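You operate a simulated robot arm through the tools that you are given. There is no shell and no other tool.

You run a simulated robot arm. Do the job below in one go: nothing can be reset, and whatever is moved stays where it is left.

## Task
Switch press and heat off at the breaker box, then try UP.
Fine: both breakers off, door shut, then one press of the console up button. The wind breaker stays.

The check looks at the end state, three seconds after you hand in, the way a careful person would. Anything else that was tipped, shoved, dropped, spilled or broken makes it a failure.

## Robot
A 6-joint arm with a two-finger parallel gripper, fixed in place. Base frame: the origin is at the foot of the arm, x ahead of it, y to its left, z up. Units: m, degrees, N and s.
With the tool pointing down near the work surface it reaches from about 0.7 to 0.88 m from the base axis. Its first joint turns from -149.0 to 149.0 degrees. Payload 3.43 kg.
Tool frame: the origin (TCP) lies between the finger pads and is the grasp point; the fingertips stand 0.034 m ahead of it; z points along the fingers, y is the line along which they close. Largest opening 0.128 m; finger width 0.024, thickness 0.012; the body of the gripper, 0.048 by 0.13 m, starts 0.096 m behind the TCP.
Orientation is that of the tool frame in the base frame, as a unit quaternion [w, x, y, z]. With the fingers straight down and closing along the base's y, the tool's x points along the base's -x, its y along +y and its z along -z.

## Interface
- The arm moves only by the tool jog_arm. Its argument "motion" is a list of rows, each a list of 7 numbers: the closure, from 0 (fully open) to 1 (shut), then the shift along the base's x, y, z in m, then the turn, a rotation vector about the base's x, y, z in degrees. In form: [[hand, dx, dy, dz, rx, ry, rz], ...]. A call has 1 to 20 rows; each row shifts and turns the commanded pose from where the row before left it. Each row takes 0.2 s and may step no farther than 0.05 m and 8.6 degrees from the row before; otherwise, or with a gripper value out of range, the whole call is refused. A pose out of reach is approached as far as the arm can. The call stops where the force on the tool passes 90 N (or 10 N more than at its start, if that is more) or the arm is blocked; 0.2 s more then pass. The fingers move at their own pace (about 0.108 m/s each) and stop on an object; they squeeze with about 36 N. The grip force told is the motor's: it shows also when the fingers shut on nothing. Time passes only in rows, and 0.2 s behind the last, so rows that do not move let the fingers close. The reply holds the time, the measured pose of the TCP, the force on the tool along the base axes, the opening and the grip force, in the units named above and with some noise, with the torque about the TCP (base axes, N m) and any sound that the robot's microphone picked up.
- Cameras (640 x 400 px; columns grow to the right, rows downward): "scene" is fixed at [0.0502, -0.5006, 1.2143]; the picture's right is [-0.29, -0.96, 0.00], its down [-0.42, 0.13, -0.90] and it looks along [0.86, -0.26, -0.44] (base axes); focal length 214 px, centre (320, 200). "wrist" rides on the gripper at [0.076, -0.011, -0.16] in the tool frame; the picture's right is [0.15, 0.99, 0.00], its down [-0.88, 0.13, -0.46] and it looks along [-0.45, 0.07, 0.89] (tool axes); focal length 234 px, centre (320, 200). There is no depth. A picture from a camera that has moved, and an enlarged one, comes with that camera's place and axes in the base frame and with its lens.
- get_image(camera): a new picture of that camera. It takes no simulated time.
- move_column(by): slides the trunk up (or, below 0, down) by that many m; the arm rides with it, the base frame stays. It gives what a move gives, with no picture.
- close_up(camera, box): a new picture of the part [left, top, right, bottom] of that camera's present view, enlarged. It takes no simulated time.
- finish_job(): hands the job in; it is judged then, once.

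Places have to be worked out from the pictures, the camera data and where the tool is seen. Open the gripper and draw the arm clear of the work before you hand the job in, unless the task says otherwise.

The tools are called after "Call:" as a command line: name --pt "numbers of a row" for each row, then --argument value for the rest, lists and objects as JSON in quotes. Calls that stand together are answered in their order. jog_arm: Moves the arm, as the interface text tells. Its arguments: {"type":"object","properties":{"motion":{"type":"array","items":{"type":"array","items":{"type":"number"}}}},"required":["motion"]} The other tools are called the same way: move_column (by) slides the trunk up or down; get_image (camera) takes a picture; close_up (camera, box) takes an enlarged picture of a part of a camera's view; finish_job () hands the job in.

At the start:

```text
time: 0.0
tool_pos: [0.3443, -0.7467, 1.135]
ee_rot: [0.0, 0.0, 1.0, 0.0]
force: [0.3, 0.3, 0.7]
ft_torque: [0.0, -0.01, 0.0]
grip_width: 0.1279
grip_force: 0.0
trunk travel left (down, up): [-0.5, 0.21]
```

scene: 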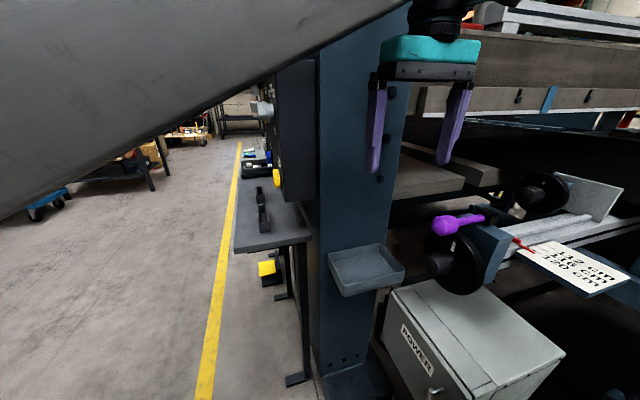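
wrist: 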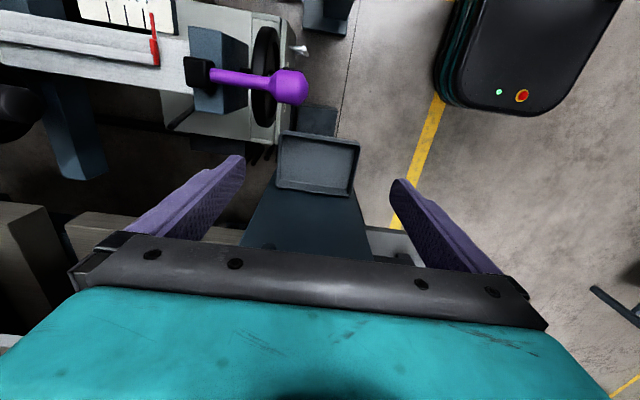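

I start by looking at both views enlarged to find the breaker box (grey box labelled POWER), its handle and the console with the UP button.

Call:
get_image --camera "scene"

Call:
close_up --camera "scene" --box '[360, 260, 580, 400]'

Call:
close_up --camera "scene" --box '[230, 60, 400, 220]'

Call:
close_up --camera "wrist" --box '[140, 0, 380, 150]'

```text
taken
```

scene: 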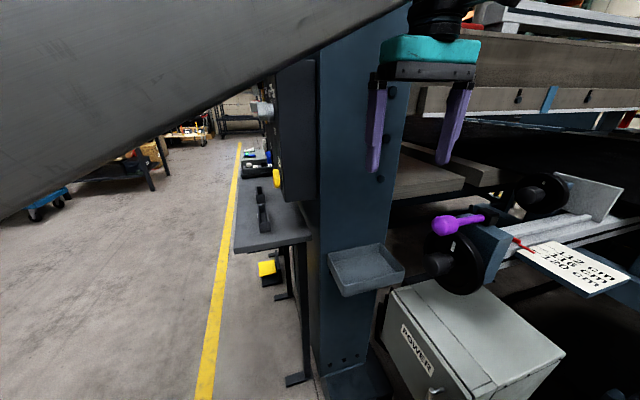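

```text
2.86 times, centred on (470, 330) of scene
camera zoom: at [0.0502, -0.5006, 1.2143], right [-0.29, -0.96, 0.0], down [-0.42, 0.13, -0.9], along [0.86, -0.26, -0.44], focal length 613 px, centre (-109, -171)
```

zoom: 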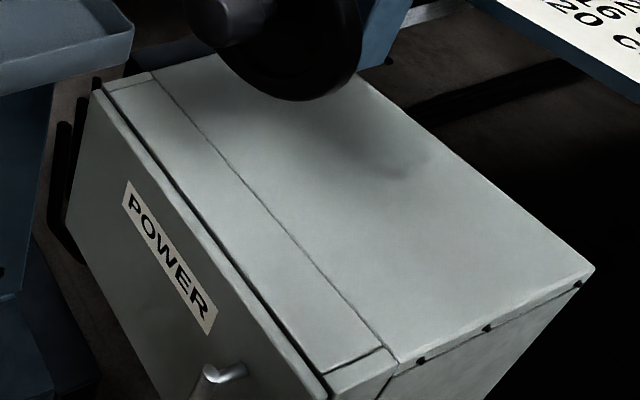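

```text
2.50 times, centred on (315, 140) of scene
camera zoom: at [0.0502, -0.5006, 1.2143], right [-0.29, -0.96, 0.0], down [-0.42, 0.13, -0.9], along [0.86, -0.26, -0.44], focal length 536 px, centre (332, 350)
```

zoom: 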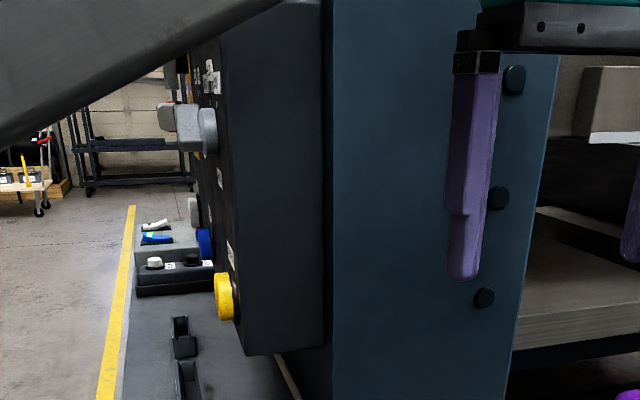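

```text
2.67 times, centred on (260, 75) of wrist
camera zoom: at [0.2686, -0.7575, 1.2949], right [-0.15, 0.99, 0.0], down [0.88, 0.13, 0.46], along [0.45, 0.07, -0.89], focal length 624 px, centre (480, 533)
```

zoom: 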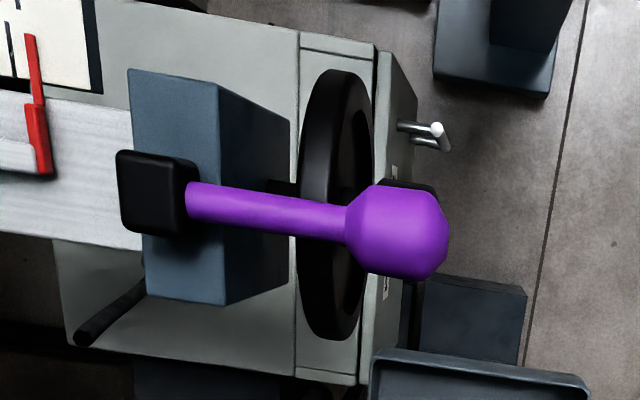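

The POWER box door seems to face +y at about y=-0.85, x 0.16–0.43, top at z≈0.68, with a crank handle just above it near (0.28,-0.79,1.02). I back the tool away from the crank toward +y first, so that I can then tilt it to look at the box and the console.

Call:
jog_arm --pt "0 0 0.05 0 0 0 0" --pt "0 0 0.05 0 0 0 0" --pt "0 0 0.05 0 0 0 0" --pt "0 0 0.03 0 -8 0 0" --pt "0 0 0.03 0 -8 0 0" --pt "0 0 0.03 0 -8 0 0" --pt "0 0 0.03 0 -8 0 0"

Call:
get_image --camera "wrist"

Call:
get_image --camera "scene"

```text
time: 1.6
tool_pos: [0.3486, -0.4856, 1.1079]
ee_rot: [0.0, 0.0, 0.961, -0.276]
force: [-0.3, 0.0, -0.1]
ft_torque: [0.01, -0.01, -0.03]
grip_width: 0.1282
grip_force: 0.1
out of reach, approached as far as the arm can: row 2, 3
trunk travel left (down, up): [-0.5, 0.21]
```

```text
taken
camera wrist: at [0.2737, -0.4107, 1.249], right [-0.15, 0.84, -0.53], down [0.88, 0.35, 0.32], along [0.45, -0.42, -0.79], focal length 234 px, centre (320, 200)
```

wrist: 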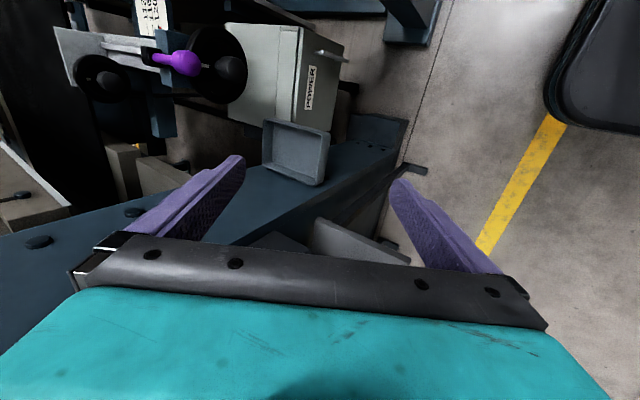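

```text
taken
```

scene: 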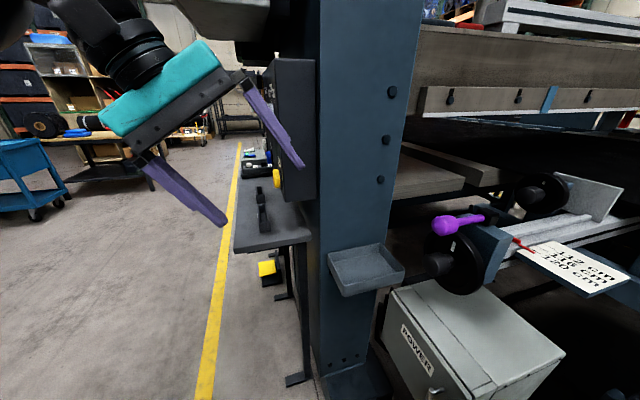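

The tool tilts as expected and the camera now sees the POWER box's front with its handle. I continue tilting until the tool points along -y and roll it so the camera is on top and upright.

Call:
jog_arm --pt "0 -0.01 -0.02 0 -8 0 0" --pt "0 -0.01 -0.02 0 -8 0 0" --pt "0 -0.01 -0.02 0 -8 0 0" --pt "0 0 0 0 -8 0 0" --pt "0 0 0 0 -8 0 0" --pt "0 0 0 0 -8 0 0" --pt "0 0 0 0 -8 0 0" --pt "0 0 0 0 -2 0 0"

Call:
get_image --camera "wrist"

Call:
get_image --camera "scene"

```text
time: 3.4
tool_pos: [0.3854, -0.6274, 1.1517]
ee_rot: [0.0, 0.0, -0.707, 0.708]
force: [-0.1, 0.1, -0.3]
ft_torque: [0.04, 0.01, -0.01]
grip_width: 0.1284
grip_force: 0.0
out of reach, approached as far as the arm can: row 2, 3, 4, 5, 6, 7
trunk travel left (down, up): [-0.5, 0.21]
```

```text
taken
camera wrist: at [0.3114, -0.4674, 1.1632], right [-0.15, 0.0, -0.99], down [0.88, 0.46, -0.13], along [0.45, -0.89, -0.07], focal length 234 px, centre (320, 200)
```

wrist: 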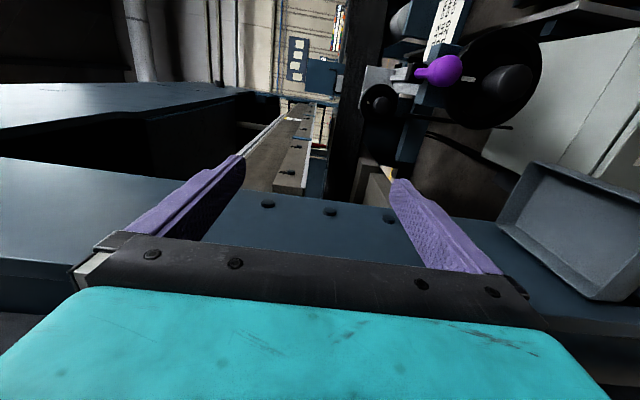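

```text
taken
```

scene: 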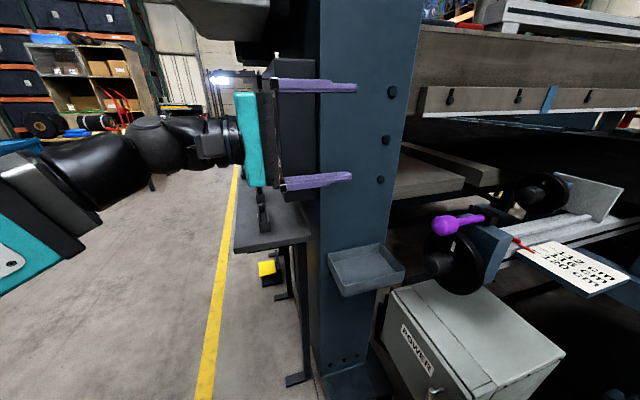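

Tool now points along -y at (0.385,-0.627,1.152), about 0.1 m before the post. I shift back toward -x and roll 90° about the tool axis so the camera is upright and fingers close along x.

Call:
jog_arm --pt "0 -0.03 0 0.01 0 0 0" --pt "0 -0.03 0 0.01 0 0 0" --pt "0 -0.03 0 0.01 0 8.2 0" --pt "0 0 0 0 0 8.2 0" --pt "0 0 0 0 0 8.2 0" --pt "0 0 0 0 0 8.2 0" --pt "0 0 0 0 0 8.2 0" --pt "0 0 0 0 0 8.2 0" --pt "0 0 0 0 0 8.2 0" --pt "0 0 0 0 0 8.2 0" --pt "0 0 0 0 0 8.2 0" --pt "0 0 0 0 0 8.2 0" --pt "0 0 0 0 0 8 0"

Call:
get_image --camera "wrist"

Call:
get_image --camera "scene"

```text
time: 6.2
tool_pos: [0.3207, -0.661, 1.1947]
ee_rot: [0.5, 0.501, -0.499, 0.5]
force: [-0.4, -0.9, 0.1]
ft_torque: [0.01, 0.01, -0.01]
grip_width: 0.1281
grip_force: 0.0
out of reach, approached as far as the arm can: row 1, 2, 3
trunk travel left (down, up): [-0.5, 0.21]
```

```text
taken
camera wrist: at [0.3333, -0.5015, 1.2717], right [-0.99, 0.0, 0.15], down [-0.13, 0.46, -0.88], along [-0.07, -0.89, -0.45], focal length 234 px, centre (320, 200)
```

wrist: 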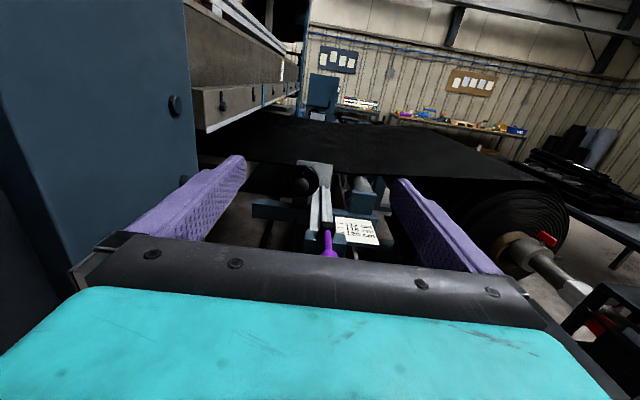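

```text
taken
```

scene: 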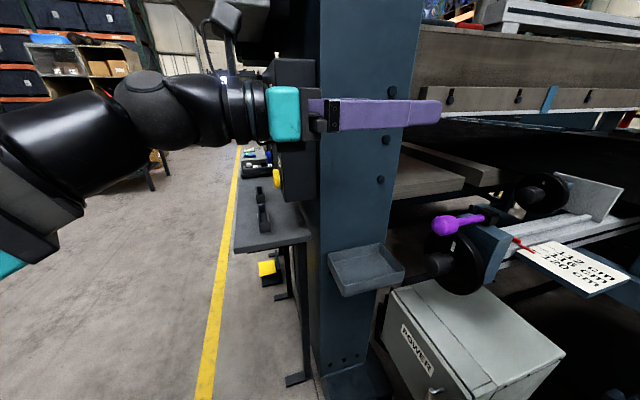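

The upright view works but the gripper hides the box below. I close the fingers, move toward -x (away from the tray and crank), and then lower the trunk to look at the box door.

Call:
jog_arm --pt "1 -0.04 -0.01 0 0 0 0" --pt "1 -0.04 -0.01 0 0 0 0" --pt "1 -0.03 0 0 0 0 0" --pt "1 0 0 0 0 0 0"

Call:
move_column --by -0.15

Call:
get_image --camera "wrist"

Call:
get_image --camera "scene"

```text
time: 7.2
tool_pos: [0.2222, -0.706, 1.2041]
ee_rot: [-0.5, -0.5, 0.501, -0.5]
force: [0.0, 0.4, 0.6]
ft_torque: [0.03, -0.03, -0.03]
grip_width: 0.0
grip_force: 33.4
out of reach, approached as far as the arm can: row 1, 2, 3
trunk travel left (down, up): [-0.5, 0.21]
```

```text
time: 8.9
tool_pos: [0.2227, -0.7074, 1.0546]
ee_rot: [-0.498, -0.501, 0.501, -0.499]
force: [-0.6, 0.4, -0.1]
ft_torque: [0.0, 0.01, 0.02]
grip_width: 0.0002
grip_force: 32.7
trunk travel left (down, up): [-0.35, 0.36]
```

```text
taken
camera wrist: at [0.2351, -0.547, 1.1306], right [-0.99, 0.0, 0.15], down [-0.13, 0.46, -0.88], along [-0.07, -0.89, -0.45], focal length 234 px, centre (320, 200)
```

wrist: 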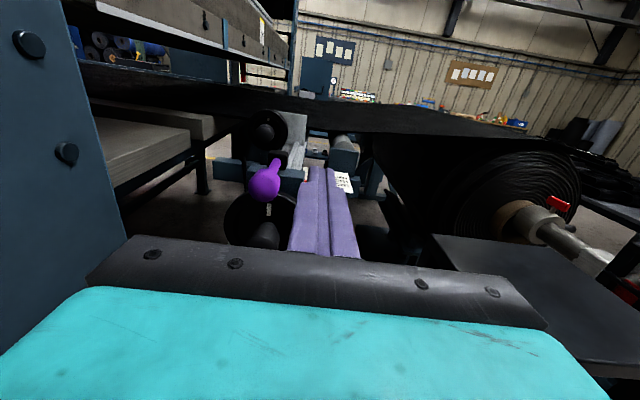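

```text
taken
```

scene: 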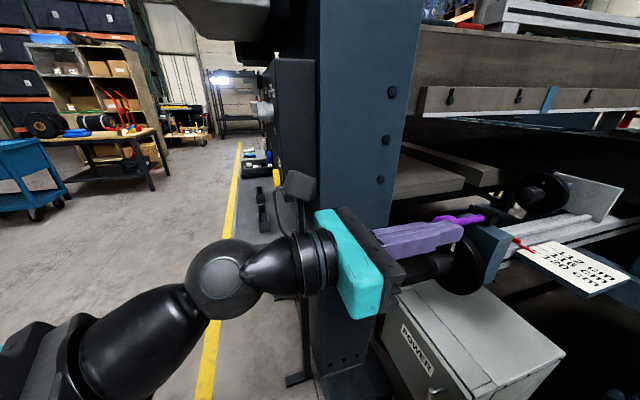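

The knob estimate (0.28,-0.79,1.02) is confirmed and the closed fingers clear it. I lower the trunk further to face the breaker box.

Call:
move_column --by -0.3

Call:
get_image --camera "wrist"

Call:
get_image --camera "scene"

```text
time: 11.9
tool_pos: [0.2223, -0.7067, 0.7549]
ee_rot: [-0.5, -0.5, 0.501, -0.499]
force: [0.0, -0.3, 0.0]
ft_torque: [-0.02, 0.04, 0.03]
grip_width: 0.0
grip_force: 32.7
trunk travel left (down, up): [-0.05, 0.66]
```

```text
taken
camera wrist: at [0.2351, -0.547, 0.8306], right [-0.99, 0.0, 0.15], down [-0.13, 0.46, -0.88], along [-0.07, -0.89, -0.45], focal length 234 px, centre (320, 200)
```

wrist: 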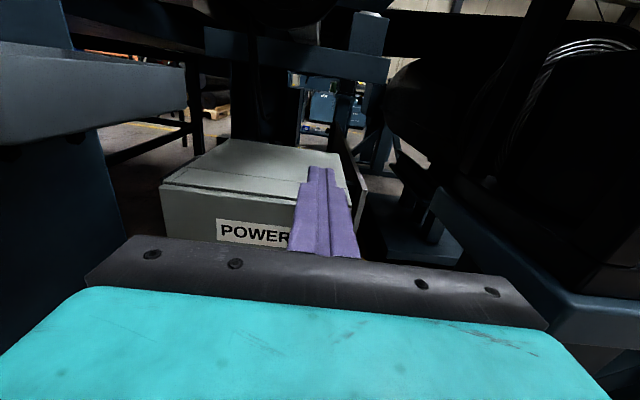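

```text
taken
```

scene: 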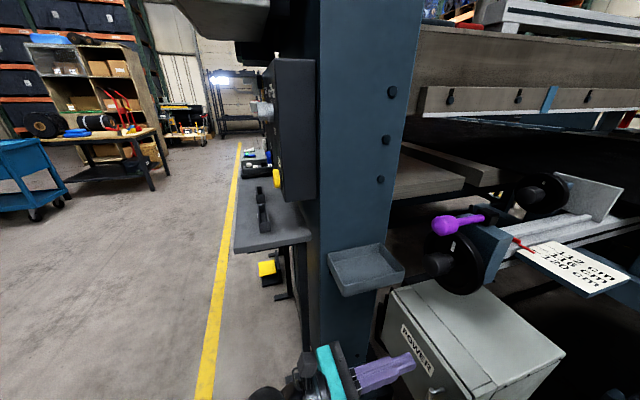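

The box front (door) is at y≈-0.845, z top ≈0.67, and its lever handle about (0.207,-0.807,0.62). I lower the arm to bring the camera level with the door.

Call:
jog_arm --pt "1 0 0.01 -0.04 0 0 0" --pt "1 0 0.01 -0.04 0 0 0" --pt "1 0 0.01 -0.04 0 0 0" --pt "1 0 0.01 -0.04 0 0 0"

Call:
get_image --camera "wrist"

Call:
get_image --camera "scene"

```text
time: 12.9
tool_pos: [0.2498, -0.729, 0.6045]
ee_rot: [-0.5, -0.5, 0.501, -0.5]
force: [-0.1, 0.6, -0.2]
ft_torque: [-0.02, -0.02, 0.03]
grip_width: 0.0001
grip_force: 33.2
out of reach, approached as far as the arm can: row 1, 2, 3, 4
trunk travel left (down, up): [-0.05, 0.66]
```

```text
taken
camera wrist: at [0.2612, -0.5698, 0.6811], right [-0.99, 0.0, 0.15], down [-0.13, 0.46, -0.88], along [-0.07, -0.89, -0.45], focal length 234 px, centre (320, 200)
```

wrist: 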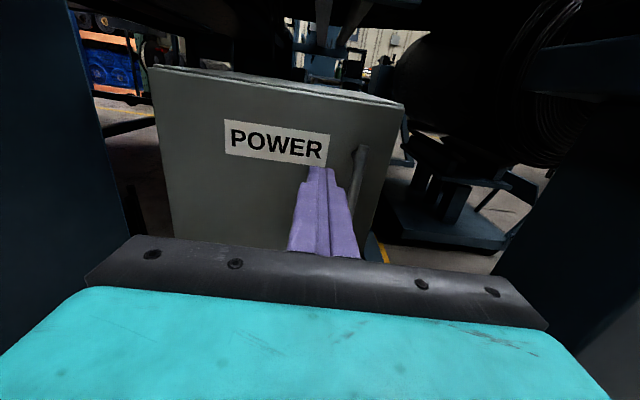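

```text
taken
```

scene: 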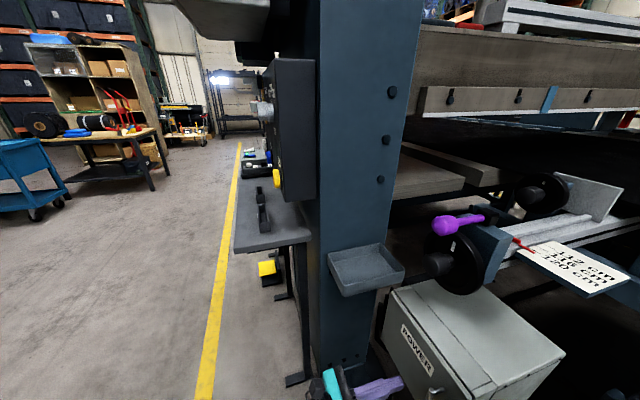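

The door shows a vertical bar handle near its right (min-x) edge. I zoom in on it.

Call:
close_up --camera "wrist" --box '[140, 50, 420, 260]'

Call:
close_up --camera "scene" --box '[360, 300, 480, 400]'

```text
1.90 times, centred on (280, 155) of wrist
camera zoom: at [0.2612, -0.5698, 0.6811], right [-0.99, 0.0, 0.15], down [-0.13, 0.46, -0.88], along [-0.07, -0.89, -0.45], focal length 446 px, centre (396, 286)
```

zoom: 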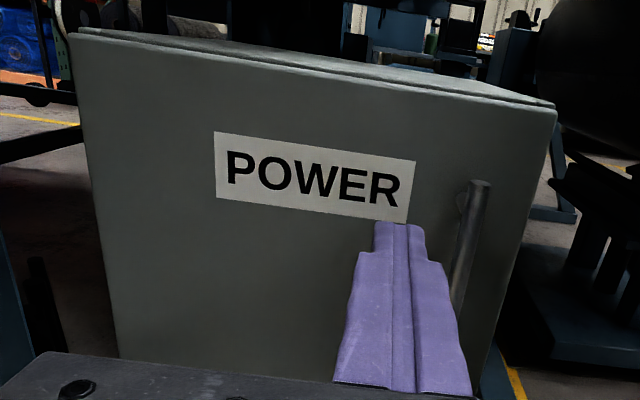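

```text
4.00 times, centred on (420, 350) of scene
camera zoom: at [0.0502, -0.5006, 1.2143], right [-0.29, -0.96, 0.0], down [-0.42, 0.13, -0.9], along [0.86, -0.26, -0.44], focal length 858 px, centre (-80, -400)
```

zoom: 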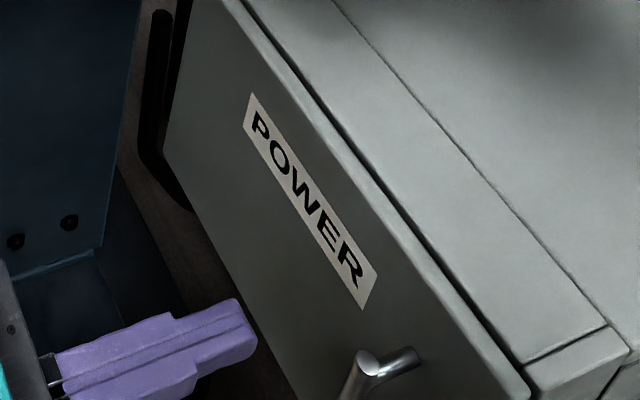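

The handle is a vertical bar at about x=0.205, y≈-0.807, z 0.55–0.63. I half-open the fingers and line the TCP up with it before approaching.

Call:
jog_arm --pt "0.4 -0.02 -0.01 -0.005 0 0 0" --pt "0.4 -0.02 -0.01 -0.005 0 0 0" --pt "0.4 0 0 0 0 0 0"

Call:
get_image --camera "wrist"

Call:
close_up --camera "scene" --box '[300, 280, 492, 400]'

```text
time: 13.8
tool_pos: [0.2088, -0.7496, 0.5974]
ee_rot: [-0.499, -0.5, 0.501, -0.499]
force: [-0.5, -0.5, 0.1]
ft_torque: [0.01, 0.0, -0.01]
grip_width: 0.0769
grip_force: 0.0
trunk travel left (down, up): [-0.05, 0.66]
```

```text
taken
camera wrist: at [0.2206, -0.5902, 0.6729], right [-0.99, 0.0, 0.15], down [-0.13, 0.46, -0.88], along [-0.07, -0.89, -0.45], focal length 234 px, centre (320, 200)
```

wrist: 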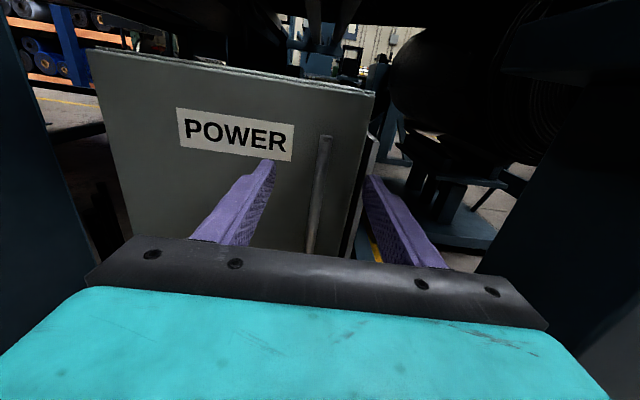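

```text
3.33 times, centred on (396, 340) of scene
camera zoom: at [0.0502, -0.5006, 1.2143], right [-0.29, -0.96, 0.0], down [-0.42, 0.13, -0.9], along [0.86, -0.26, -0.44], focal length 715 px, centre (67, -267)
```

zoom: 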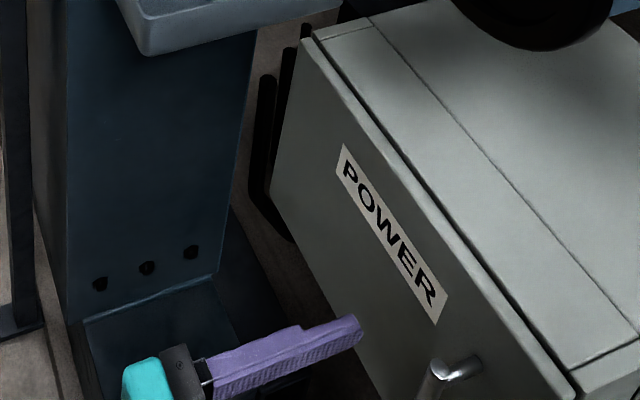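

The bar sits centred between the fingers (x≈0.206 versus TCP 0.209). I advance along -y to straddle it and then close.

Call:
jog_arm --pt "0.4 -0.001 -0.02 -0.01 0 0 0" --pt "0.4 -0.001 -0.015 -0.01 0 0 0" --pt "0.4 0 -0.01 0 0 0 0"

Call:
get_image --camera "wrist"

Call:
close_up --camera "scene" --box '[300, 280, 492, 400]'

```text
time: 14.6
tool_pos: [0.2057, -0.7958, 0.5775]
ee_rot: [-0.499, -0.5, 0.5, -0.5]
force: [0.6, -0.8, -0.3]
ft_torque: [0.0, -0.03, 0.04]
grip_width: 0.0767
grip_force: 0.0
trunk travel left (down, up): [-0.05, 0.66]
```

```text
taken
camera wrist: at [0.2178, -0.6367, 0.6532], right [-0.99, 0.0, 0.15], down [-0.13, 0.46, -0.88], along [-0.07, -0.89, -0.45], focal length 234 px, centre (320, 200)
```

wrist: 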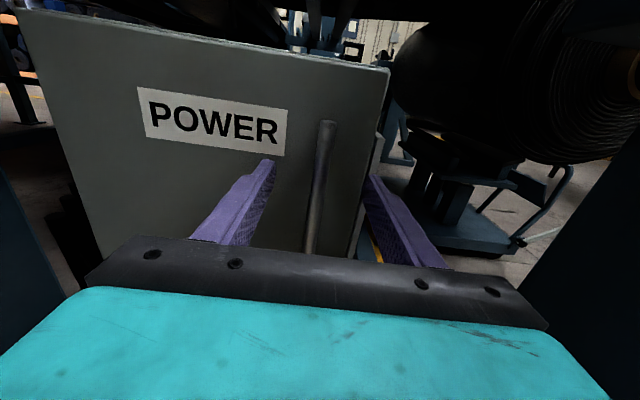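

```text
3.33 times, centred on (396, 340) of scene
camera zoom: at [0.0502, -0.5006, 1.2143], right [-0.29, -0.96, 0.0], down [-0.42, 0.13, -0.9], along [0.86, -0.26, -0.44], focal length 715 px, centre (67, -267)
```

zoom: 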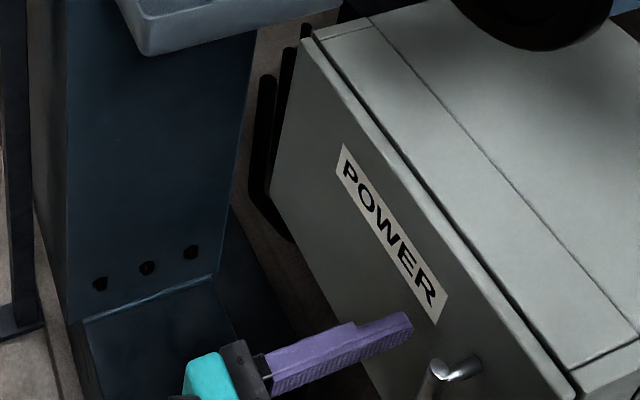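

No contact force, bar still between the fingers with tips just ahead of it. I close on the handle.

Call:
jog_arm --pt "1 0 0 0 0 0 0" --pt "1 0 0 0 0 0 0" --pt "1 0 0 0 0 0 0"

Call:
get_image --camera "wrist"

```text
time: 15.3
tool_pos: [0.2072, -0.7968, 0.5771]
ee_rot: [0.499, 0.501, -0.5, 0.5]
force: [7.1, -1.5, 1.0]
ft_torque: [-0.77, -0.86, 0.03]
grip_width: 0.0112
grip_force: 44.6
trunk travel left (down, up): [-0.05, 0.66]
```

```text
taken
camera wrist: at [0.2188, -0.6364, 0.6531], right [-0.99, 0.0, 0.15], down [-0.13, 0.46, -0.88], along [-0.07, -0.89, -0.45], focal length 234 px, centre (320, 200)
```

wrist: 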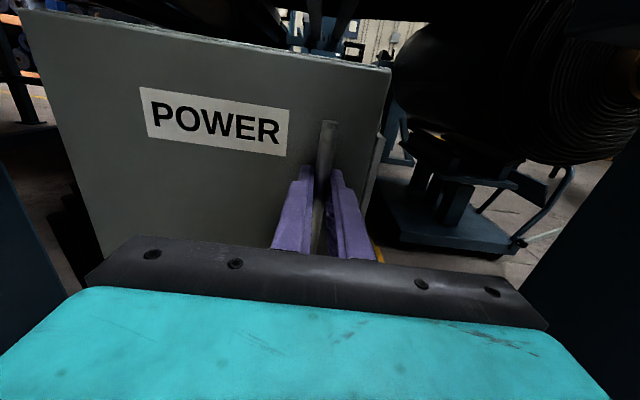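

The bar (11 mm) is held. I pull the door open along its arc about the hinge near (0.43,-0.845), turning the tool with it, in a small first stage.

Call:
jog_arm --pt "1 0.002 0.0098 0 0 0 -2.5" --pt "1 0.003 0.0095 0 0 0 -2.5" --pt "1 0.0033 0.0095 0 0 0 -2.5" --pt "1 0.0034 0.0092 0 0 0 -2.5"

Call:
get_image --camera "wrist"

```text
time: 16.4
tool_pos: [0.2183, -0.7583, 0.5757]
ee_rot: [-0.542, -0.454, 0.544, -0.452]
force: [4.6, -1.1, 0.9]
ft_torque: [0.71, 0.79, 0.08]
grip_width: 0.0109
grip_force: 44.4
trunk travel left (down, up): [-0.05, 0.66]
```

```text
taken
camera wrist: at [0.2583, -0.6028, 0.6529], right [-0.97, 0.17, 0.15], down [-0.05, 0.47, -0.88], along [-0.22, -0.86, -0.45], focal length 234 px, centre (320, 200)
```

wrist: 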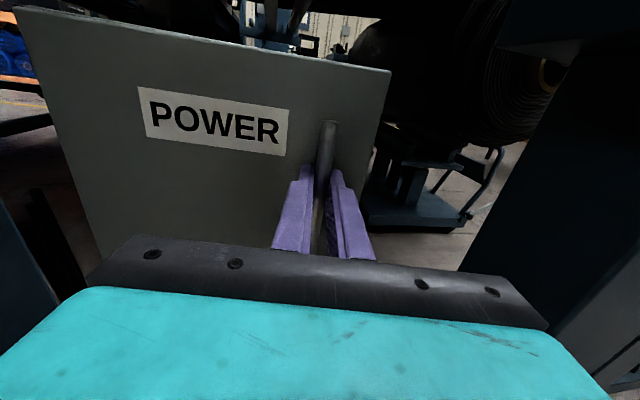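

The door swings with only a few newtons, so the hinge estimate is good. I continue the arc from 10° to about 35°.

Call:
jog_arm --pt "1 0.0083 0.0181 0 0 0 -5" --pt "1 0.0099 0.0173 0 0 0 -5" --pt "1 0.0113 0.0164 0 0 0 -5" --pt "1 0.0127 0.0153 0 0 0 -5" --pt "1 0.014 0.0141 0 0 0 -5"

Call:
get_image --camera "wrist"

Call:
get_image --camera "scene"

```text
time: 17.6
tool_pos: [0.271, -0.6772, 0.576]
ee_rot: [-0.628, -0.324, 0.629, -0.324]
force: [-17.8, 16.4, -6.4]
ft_torque: [0.45, 0.81, -0.3]
grip_width: 0.0113
grip_force: 44.5
trunk travel left (down, up): [-0.05, 0.66]
```

```text
taken
camera wrist: at [0.3747, -0.5531, 0.6533], right [-0.81, 0.57, 0.15], down [0.16, 0.45, -0.88], along [-0.57, -0.69, -0.45], focal length 234 px, centre (320, 200)
```

wrist: 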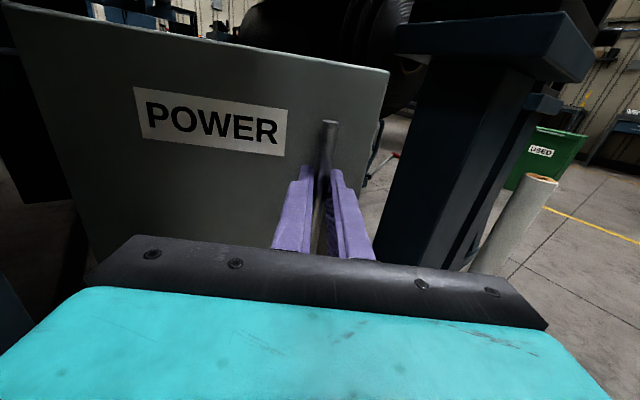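

```text
taken
```

scene: 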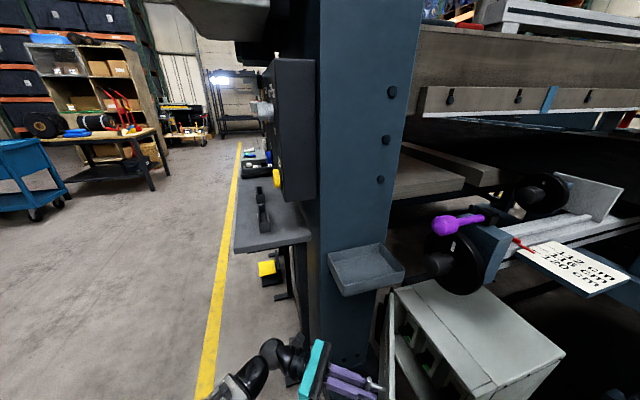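

The door is at about 35° with a small radial strain (the arc radius is slightly off). I continue to 45° with a corrected hinge estimate near (0.426,-0.836), then look.

Call:
jog_arm --pt "1 0.0094 0.0126 0 0 0 -5" --pt "1 0.0155 0.0116 0 0 0 -5"

Call:
get_image --camera "scene"

Call:
close_up --camera "scene" --box '[360, 280, 552, 400]'

```text
time: 18.1
tool_pos: [0.3009, -0.6529, 0.5776]
ee_rot: [0.654, 0.27, -0.653, 0.27]
force: [-10.6, 11.9, -7.4]
ft_torque: [0.64, 0.65, -0.22]
grip_width: 0.011
grip_force: 44.6
trunk travel left (down, up): [-0.05, 0.66]
```

```text
taken
```

scene: 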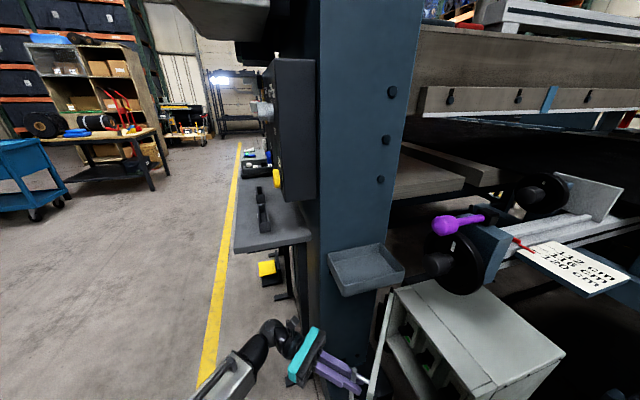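

```text
3.33 times, centred on (456, 340) of scene
camera zoom: at [0.0502, -0.5006, 1.2143], right [-0.29, -0.96, 0.0], down [-0.42, 0.13, -0.9], along [0.86, -0.26, -0.44], focal length 715 px, centre (-133, -267)
```

zoom: 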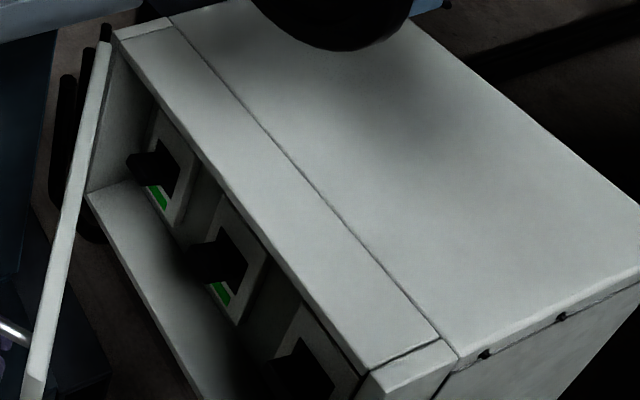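

The door is at about 45°; three breakers are visible inside, levers with green windows. I release the handle, back off along the tool axis, and check whether the door stays.

Call:
jog_arm --pt "0.5 0 0 0 0 0 0" --pt "0.5 0 0 0 0 0 0" --pt "0.5 0.012 0.012 0 0 0 0" --pt "0.5 0.012 0.012 0 0 0 0" --pt "0.5 0.012 0.012 0 0 0 0"

Call:
get_image --camera "wrist"

Call:
get_image --camera "scene"

```text
time: 19.4
tool_pos: [0.3363, -0.6164, 0.5763]
ee_rot: [-0.653, -0.27, 0.654, -0.27]
force: [-0.3, -0.2, 0.0]
ft_torque: [-0.01, -0.03, -0.04]
grip_width: 0.0639
grip_force: 0.0
trunk travel left (down, up): [-0.05, 0.66]
```

```text
taken
camera wrist: at [0.4575, -0.5115, 0.6537], right [-0.7, 0.7, 0.15], down [0.23, 0.41, -0.88], along [-0.68, -0.58, -0.45], focal length 234 px, centre (320, 200)
```

wrist: 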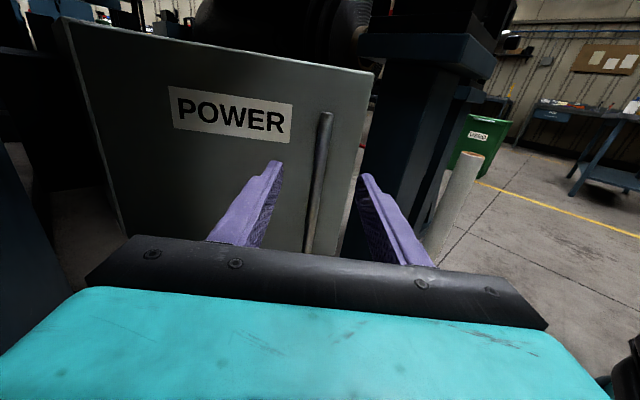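

```text
taken
```

scene: 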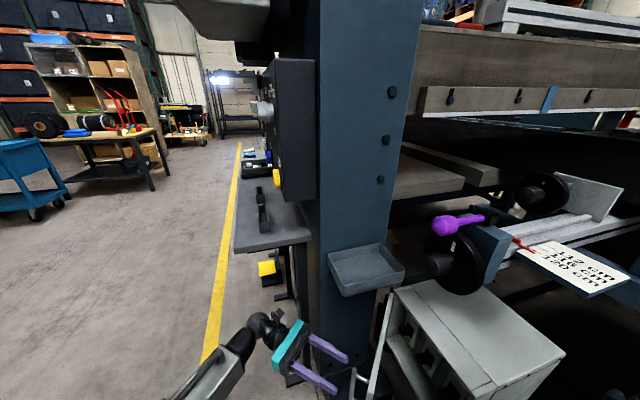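

The door stays put at 45°. I raise the trunk so the tool clears the door top (0.67), then swing over to look into the box from the front.

Call:
move_column --by 0.18

Call:
jog_arm --pt "1 -0.02 -0.015 0 0 0 7.5" --pt "1 -0.025 -0.02 0 0 0 7.5" --pt "1 -0.025 -0.02 0 0 0 7.5" --pt "1 -0.025 -0.02 0 0 0 7.5" --pt "1 -0.025 -0.02 0 0 0 7.5" --pt "1 -0.025 -0.02 0 0 0 7.5"

Call:
get_image --camera "wrist"

Call:
get_image --camera "scene"

```text
time: 21.4
tool_pos: [0.3348, -0.6154, 0.7572]
ee_rot: [0.653, 0.27, -0.653, 0.27]
force: [0.4, 0.2, 0.5]
ft_torque: [-0.01, 0.02, 0.01]
grip_width: 0.0641
grip_force: 0.1
trunk travel left (down, up): [-0.23, 0.48]
```

```text
time: 22.8
tool_pos: [0.1973, -0.7485, 0.7602]
ee_rot: [0.5, 0.5, -0.5, 0.499]
force: [0.5, 0.9, 0.1]
ft_torque: [0.0, 0.02, -0.01]
grip_width: 0.0
grip_force: 32.6
out of reach, approached as far as the arm can: row 4, 5
trunk travel left (down, up): [-0.23, 0.48]
```

```text
taken
camera wrist: at [0.2095, -0.589, 0.8359], right [-0.99, 0.0, 0.15], down [-0.13, 0.46, -0.88], along [-0.07, -0.89, -0.45], focal length 234 px, centre (320, 200)
```

wrist: 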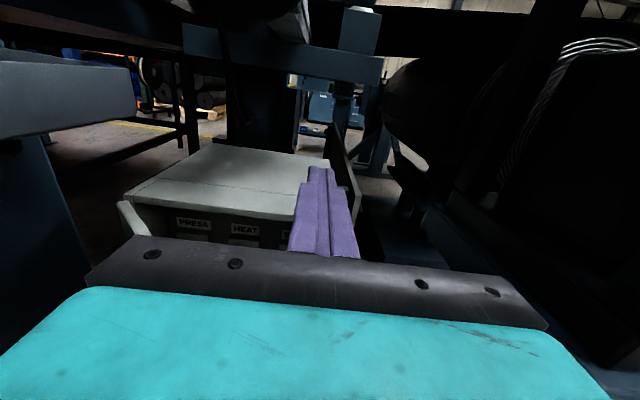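

```text
taken
```

scene: 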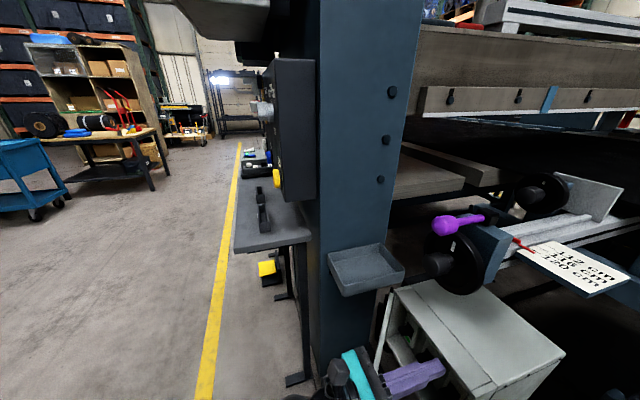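

Labels read PRESS (left, larger x), HEAT (middle), and WIND (right). I shift to x≈0.12 to clear the door edge and descend to see the breakers head-on.

Call:
jog_arm --pt "1 -0.035 -0.01 0 0 0 0" --pt "1 -0.035 -0.01 0 0 0 0"

Call:
move_column --by -0.1

Call:
get_image --camera "wrist"

Call:
close_up --camera "wrist" --box '[60, 100, 340, 275]'

Call:
get_image --camera "scene"

```text
time: 23.4
tool_pos: [0.1276, -0.766, 0.7592]
ee_rot: [-0.5, -0.5, 0.501, -0.499]
force: [0.7, 0.7, 0.7]
ft_torque: [0.02, 0.0, -0.01]
grip_width: 0.0
grip_force: 33.2
trunk travel left (down, up): [-0.23, 0.48]
```

```text
time: 23.8
tool_pos: [0.1277, -0.7652, 0.7585]
ee_rot: [0.51, 0.504, -0.488, 0.498]
force: [0.7, 9.1, 20.0]
ft_torque: [2.79, 1.16, -0.66]
grip_width: 0.0001
grip_force: 32.9
trunk travel left (down, up): [-0.218, 0.492]
stopped: the force on the tool passed its limit at 116 N (the readings are from after the stop); the commanded pose is now the measured one
```

```text
taken
camera wrist: at [0.1412, -0.6046, 0.8325], right [-0.98, 0.0, 0.18], down [-0.16, 0.44, -0.88], along [-0.08, -0.9, -0.43], focal length 234 px, centre (320, 200)
```

wrist: 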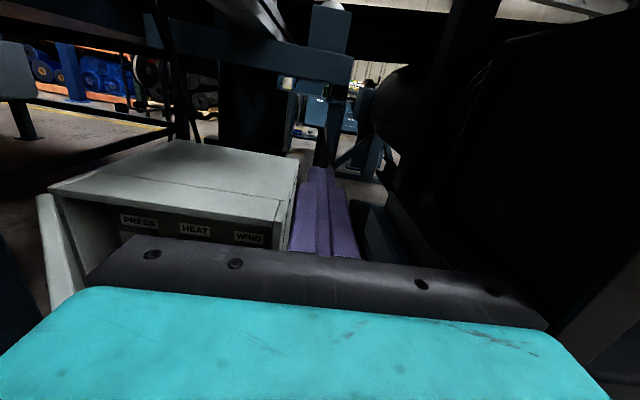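

```text
2.29 times, centred on (200, 188) of wrist
camera zoom: at [0.1412, -0.6046, 0.8325], right [-0.98, 0.0, 0.18], down [-0.16, 0.44, -0.88], along [-0.08, -0.9, -0.43], focal length 535 px, centre (594, 229)
```

zoom: 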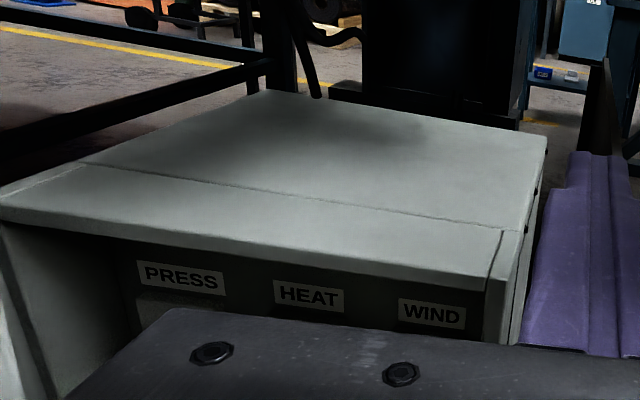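

```text
taken
```

scene: 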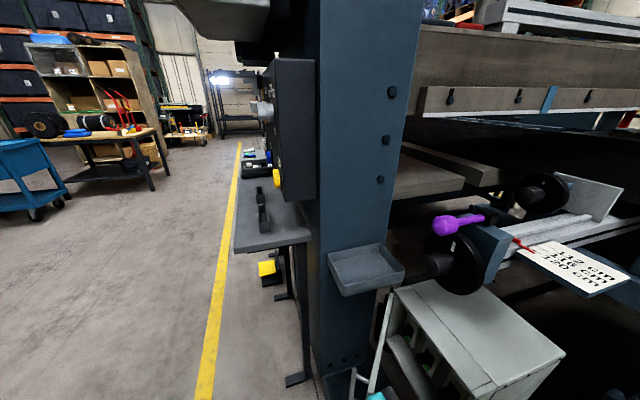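

The descent stopped: contact from below at the hand's -x end, about (0.07,-0.62,0.73) — there is some dark structure on that side. I raise the trunk to relieve it and then inspect that side.

Call:
move_column --by 0.08

Call:
get_image --camera "wrist"

Call:
close_up --camera "wrist" --box '[360, 100, 640, 275]'

Call:
get_image --camera "scene"

```text
time: 25.0
tool_pos: [0.1281, -0.7678, 0.836]
ee_rot: [0.508, 0.505, -0.489, 0.498]
force: [0.4, -0.5, 0.4]
ft_torque: [-0.04, 0.02, -0.02]
grip_width: 0.0
grip_force: 32.6
trunk travel left (down, up): [-0.298, 0.412]
```

```text
taken
camera wrist: at [0.141, -0.6066, 0.9102], right [-0.99, 0.0, 0.17], down [-0.15, 0.44, -0.88], along [-0.07, -0.9, -0.44], focal length 234 px, centre (320, 200)
```

wrist: 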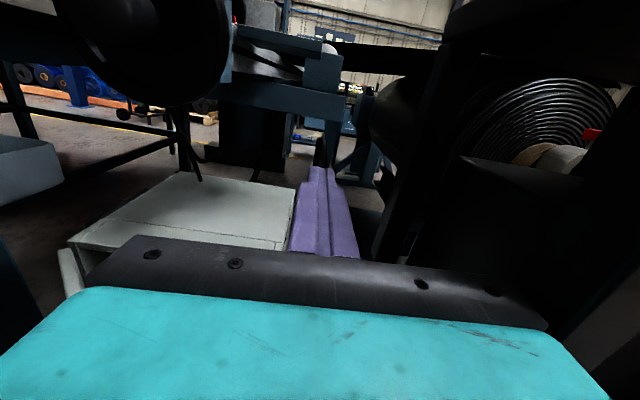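

```text
2.29 times, centred on (500, 188) of wrist
camera zoom: at [0.141, -0.6066, 0.9102], right [-0.99, 0.0, 0.17], down [-0.15, 0.44, -0.88], along [-0.07, -0.9, -0.44], focal length 535 px, centre (-91, 229)
```

zoom: 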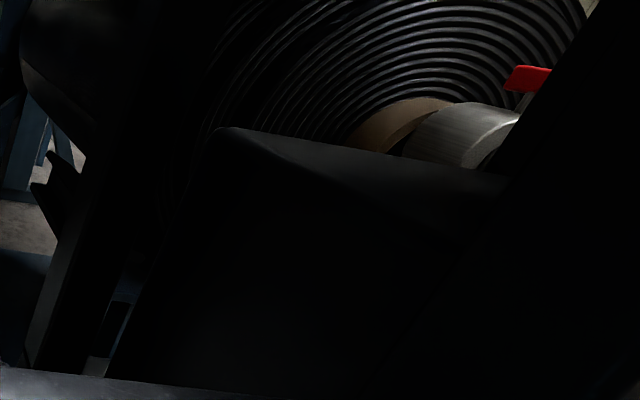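

```text
taken
```

scene: 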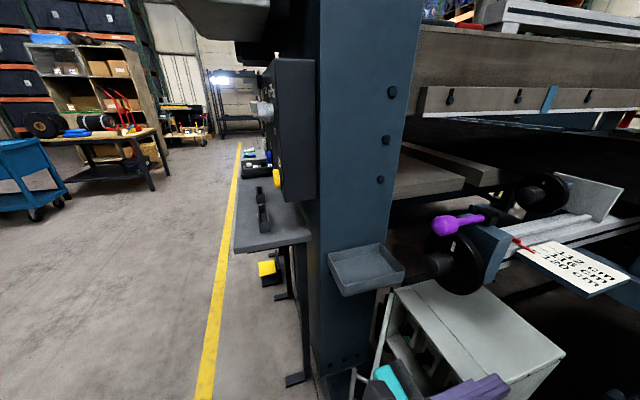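

Nothing visibly moved, and the force is back to zero. I raise further and yaw the tool toward -x to get a clear view of the structure on that side before going near it again.

Call:
move_column --by 0.27

Call:
jog_arm --pt "1 0.03 0.02 0 0 0 -8" --pt "1 0.03 0.02 0 0 0 -8" --pt "1 0.03 0.02 0 0 0 -8" --pt "1 0.02 0.02 0 0 0 -8" --pt "1 0.02 0.02 0 0 0 -8"

Call:
get_image --camera "wrist"

```text
time: 27.8
tool_pos: [0.1278, -0.7664, 1.1074]
ee_rot: [0.508, 0.504, -0.49, 0.498]
force: [-0.5, -0.3, -0.2]
ft_torque: [0.0, -0.01, 0.01]
grip_width: 0.0
grip_force: 32.5
trunk travel left (down, up): [-0.568, 0.142]
```

```text
time: 28.9
tool_pos: [0.2579, -0.6671, 1.106]
ee_rot: [0.648, 0.305, -0.633, 0.293]
force: [-0.1, -0.8, 0.2]
ft_torque: [0.01, 0.0, 0.02]
grip_width: 0.0
grip_force: 33.1
trunk travel left (down, up): [-0.568, 0.142]
```

```text
taken
camera wrist: at [0.371, -0.5522, 1.1794], right [-0.75, 0.63, 0.17], down [0.17, 0.44, -0.88], along [-0.63, -0.64, -0.44], focal length 234 px, centre (320, 200)
```

wrist: 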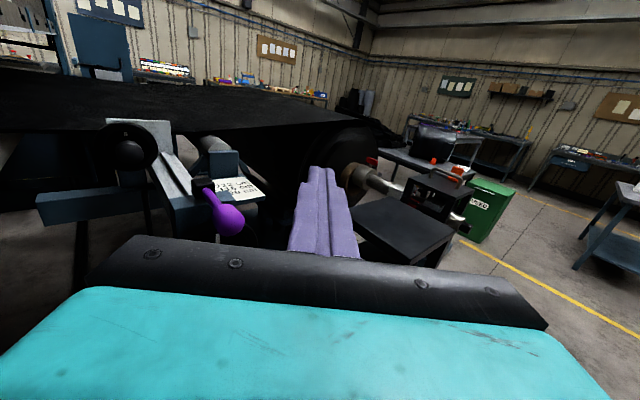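

I now understand it: a dark-blue pedestal with its top near z≈0.73 stands at x≲0.065, y −0.65…−0.82. I undo the yaw and roll the hand so it is thin along x (fingers one above the other), which fits the gap between pedestal and door.

Call:
jog_arm --pt "1 -0.0176 -0.02 0 -0.08 -0.3 8" --pt "1 -0.0176 -0.02 0 -0.08 -0.3 8" --pt "1 -0.0176 -0.02 0 -0.08 -0.3 8" --pt "1 -0.0176 -0.02 0 -0.08 -0.3 8" --pt "1 -0.0176 -0.02 0 -0.08 -0.3 8" --pt "1 0 0 0 0 -8.18 0" --pt "1 0 0 0 0 -8.18 0" --pt "1 0 0 0 0 -8.18 0" --pt "1 0 0 0 0 -8.18 0" --pt "1 0 0 0 0 -8.18 0" --pt "1 0 0 0 0 -8.18 0" --pt "1 0 0 0 0 -8.18 0" --pt "1 0 0 0 0 -8.18 0" --pt "1 0 0 0 0 -8.18 0" --pt "1 0 0 0 0 -8.18 0" --pt "1 0 0 0 0 -8.2 0"

Call:
get_image --camera "wrist"

```text
time: 32.4
tool_pos: [0.1699, -0.7674, 1.1065]
ee_rot: [0.003, -0.005, -0.706, 0.708]
force: [0.3, -0.3, 0.2]
ft_torque: [0.0, -0.02, 0.03]
grip_width: 0.0
grip_force: 33.1
trunk travel left (down, up): [-0.568, 0.142]
```

```text
taken
camera wrist: at [0.0962, -0.6071, 1.1168], right [-0.14, 0.0, -0.99], down [0.89, 0.45, -0.13], along [0.44, -0.9, -0.06], focal length 234 px, centre (320, 200)
```

wrist: 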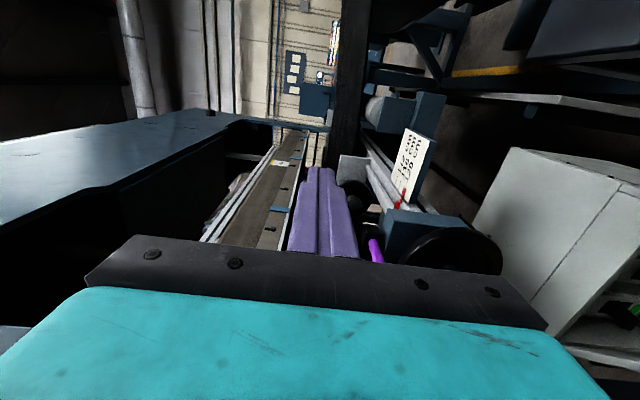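

The view now shows the open box front at right. I shift slightly to x≈0.178 and lower the trunk in stages between the pedestal and the door edge (≈0.22).

Call:
jog_arm --pt "1 0.008 0 0 0 0 0" --pt "1 0 0 0 0 0 0"

Call:
move_column --by -0.25

Call:
get_image --camera "wrist"

Call:
get_image --camera "scene"

```text
time: 33.0
tool_pos: [0.1786, -0.7691, 1.1067]
ee_rot: [0.003, -0.004, -0.705, 0.709]
force: [-0.5, -0.1, 0.0]
ft_torque: [-0.03, 0.0, 0.01]
grip_width: 0.0
grip_force: 32.8
trunk travel left (down, up): [-0.568, 0.142]
```

```text
time: 35.5
tool_pos: [0.1786, -0.7688, 0.8571]
ee_rot: [0.003, -0.005, -0.706, 0.708]
force: [0.6, -0.2, -0.8]
ft_torque: [0.0, -0.06, 0.02]
grip_width: 0.0001
grip_force: 33.4
trunk travel left (down, up): [-0.318, 0.392]
```

```text
taken
camera wrist: at [0.1042, -0.6072, 0.8673], right [-0.15, 0.0, -0.99], down [0.89, 0.45, -0.13], along [0.44, -0.9, -0.06], focal length 234 px, centre (320, 200)
```

wrist: 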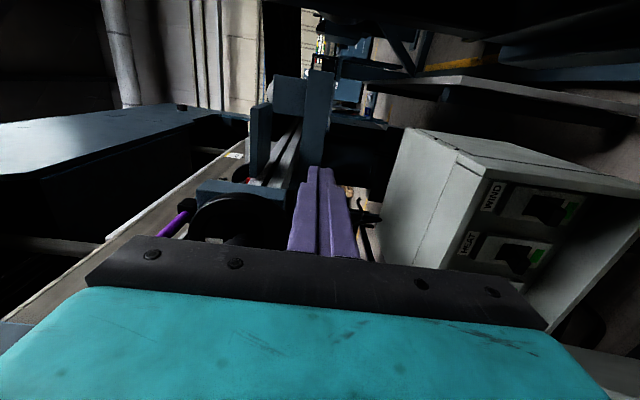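

```text
taken
```

scene: 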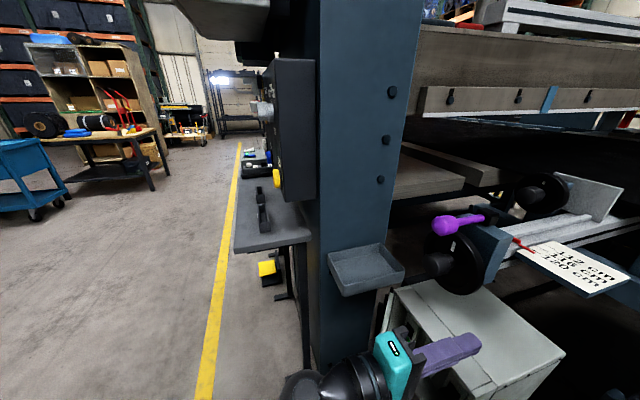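

The camera now sees the WIND and HEAT breakers with green windows. I zoom in to study the levers.

Call:
close_up --camera "wrist" --box '[440, 150, 640, 290]'

Call:
close_up --camera "scene" --box '[360, 270, 520, 400]'

```text
2.86 times, centred on (540, 220) of wrist
camera zoom: at [0.1042, -0.6072, 0.8673], right [-0.15, 0.0, -0.99], down [0.89, 0.45, -0.13], along [0.44, -0.9, -0.06], focal length 669 px, centre (-309, 143)
```

zoom: 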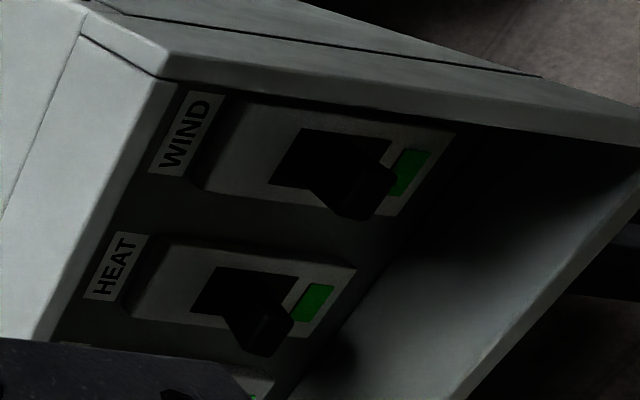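

```text
3.08 times, centred on (440, 335) of scene
camera zoom: at [0.0502, -0.5006, 1.2143], right [-0.29, -0.96, 0.0], down [-0.42, 0.13, -0.9], along [0.86, -0.26, -0.44], focal length 660 px, centre (-49, -215)
```

zoom: 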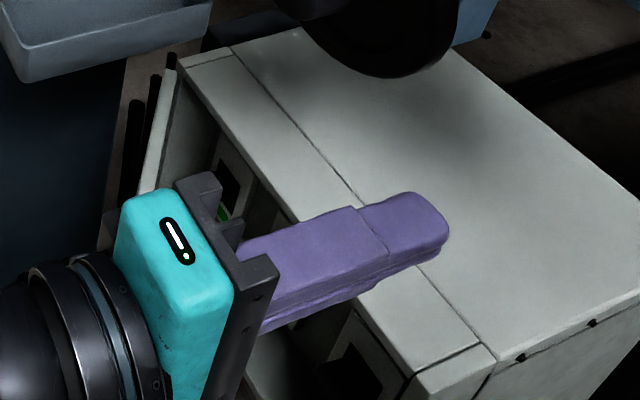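

Levers protrude with a green window below each one. I continue the descent carefully to get a head-on view.

Call:
move_column --by -0.13

Call:
get_image --camera "wrist"

```text
time: 37.1
tool_pos: [0.1773, -0.7682, 0.7268]
ee_rot: [0.003, -0.004, -0.706, 0.708]
force: [0.3, 1.1, -0.4]
ft_torque: [-0.01, 0.02, 0.02]
grip_width: 0.0001
grip_force: 33.3
trunk travel left (down, up): [-0.188, 0.522]
```

```text
taken
camera wrist: at [0.1043, -0.6072, 0.7373], right [-0.15, 0.0, -0.99], down [0.89, 0.45, -0.13], along [0.44, -0.9, -0.06], focal length 234 px, centre (320, 200)
```

wrist: 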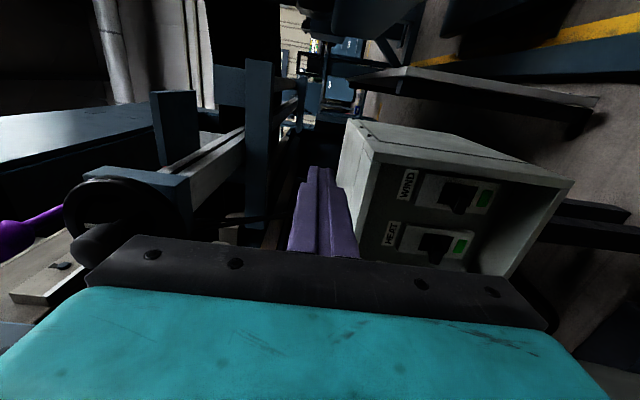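

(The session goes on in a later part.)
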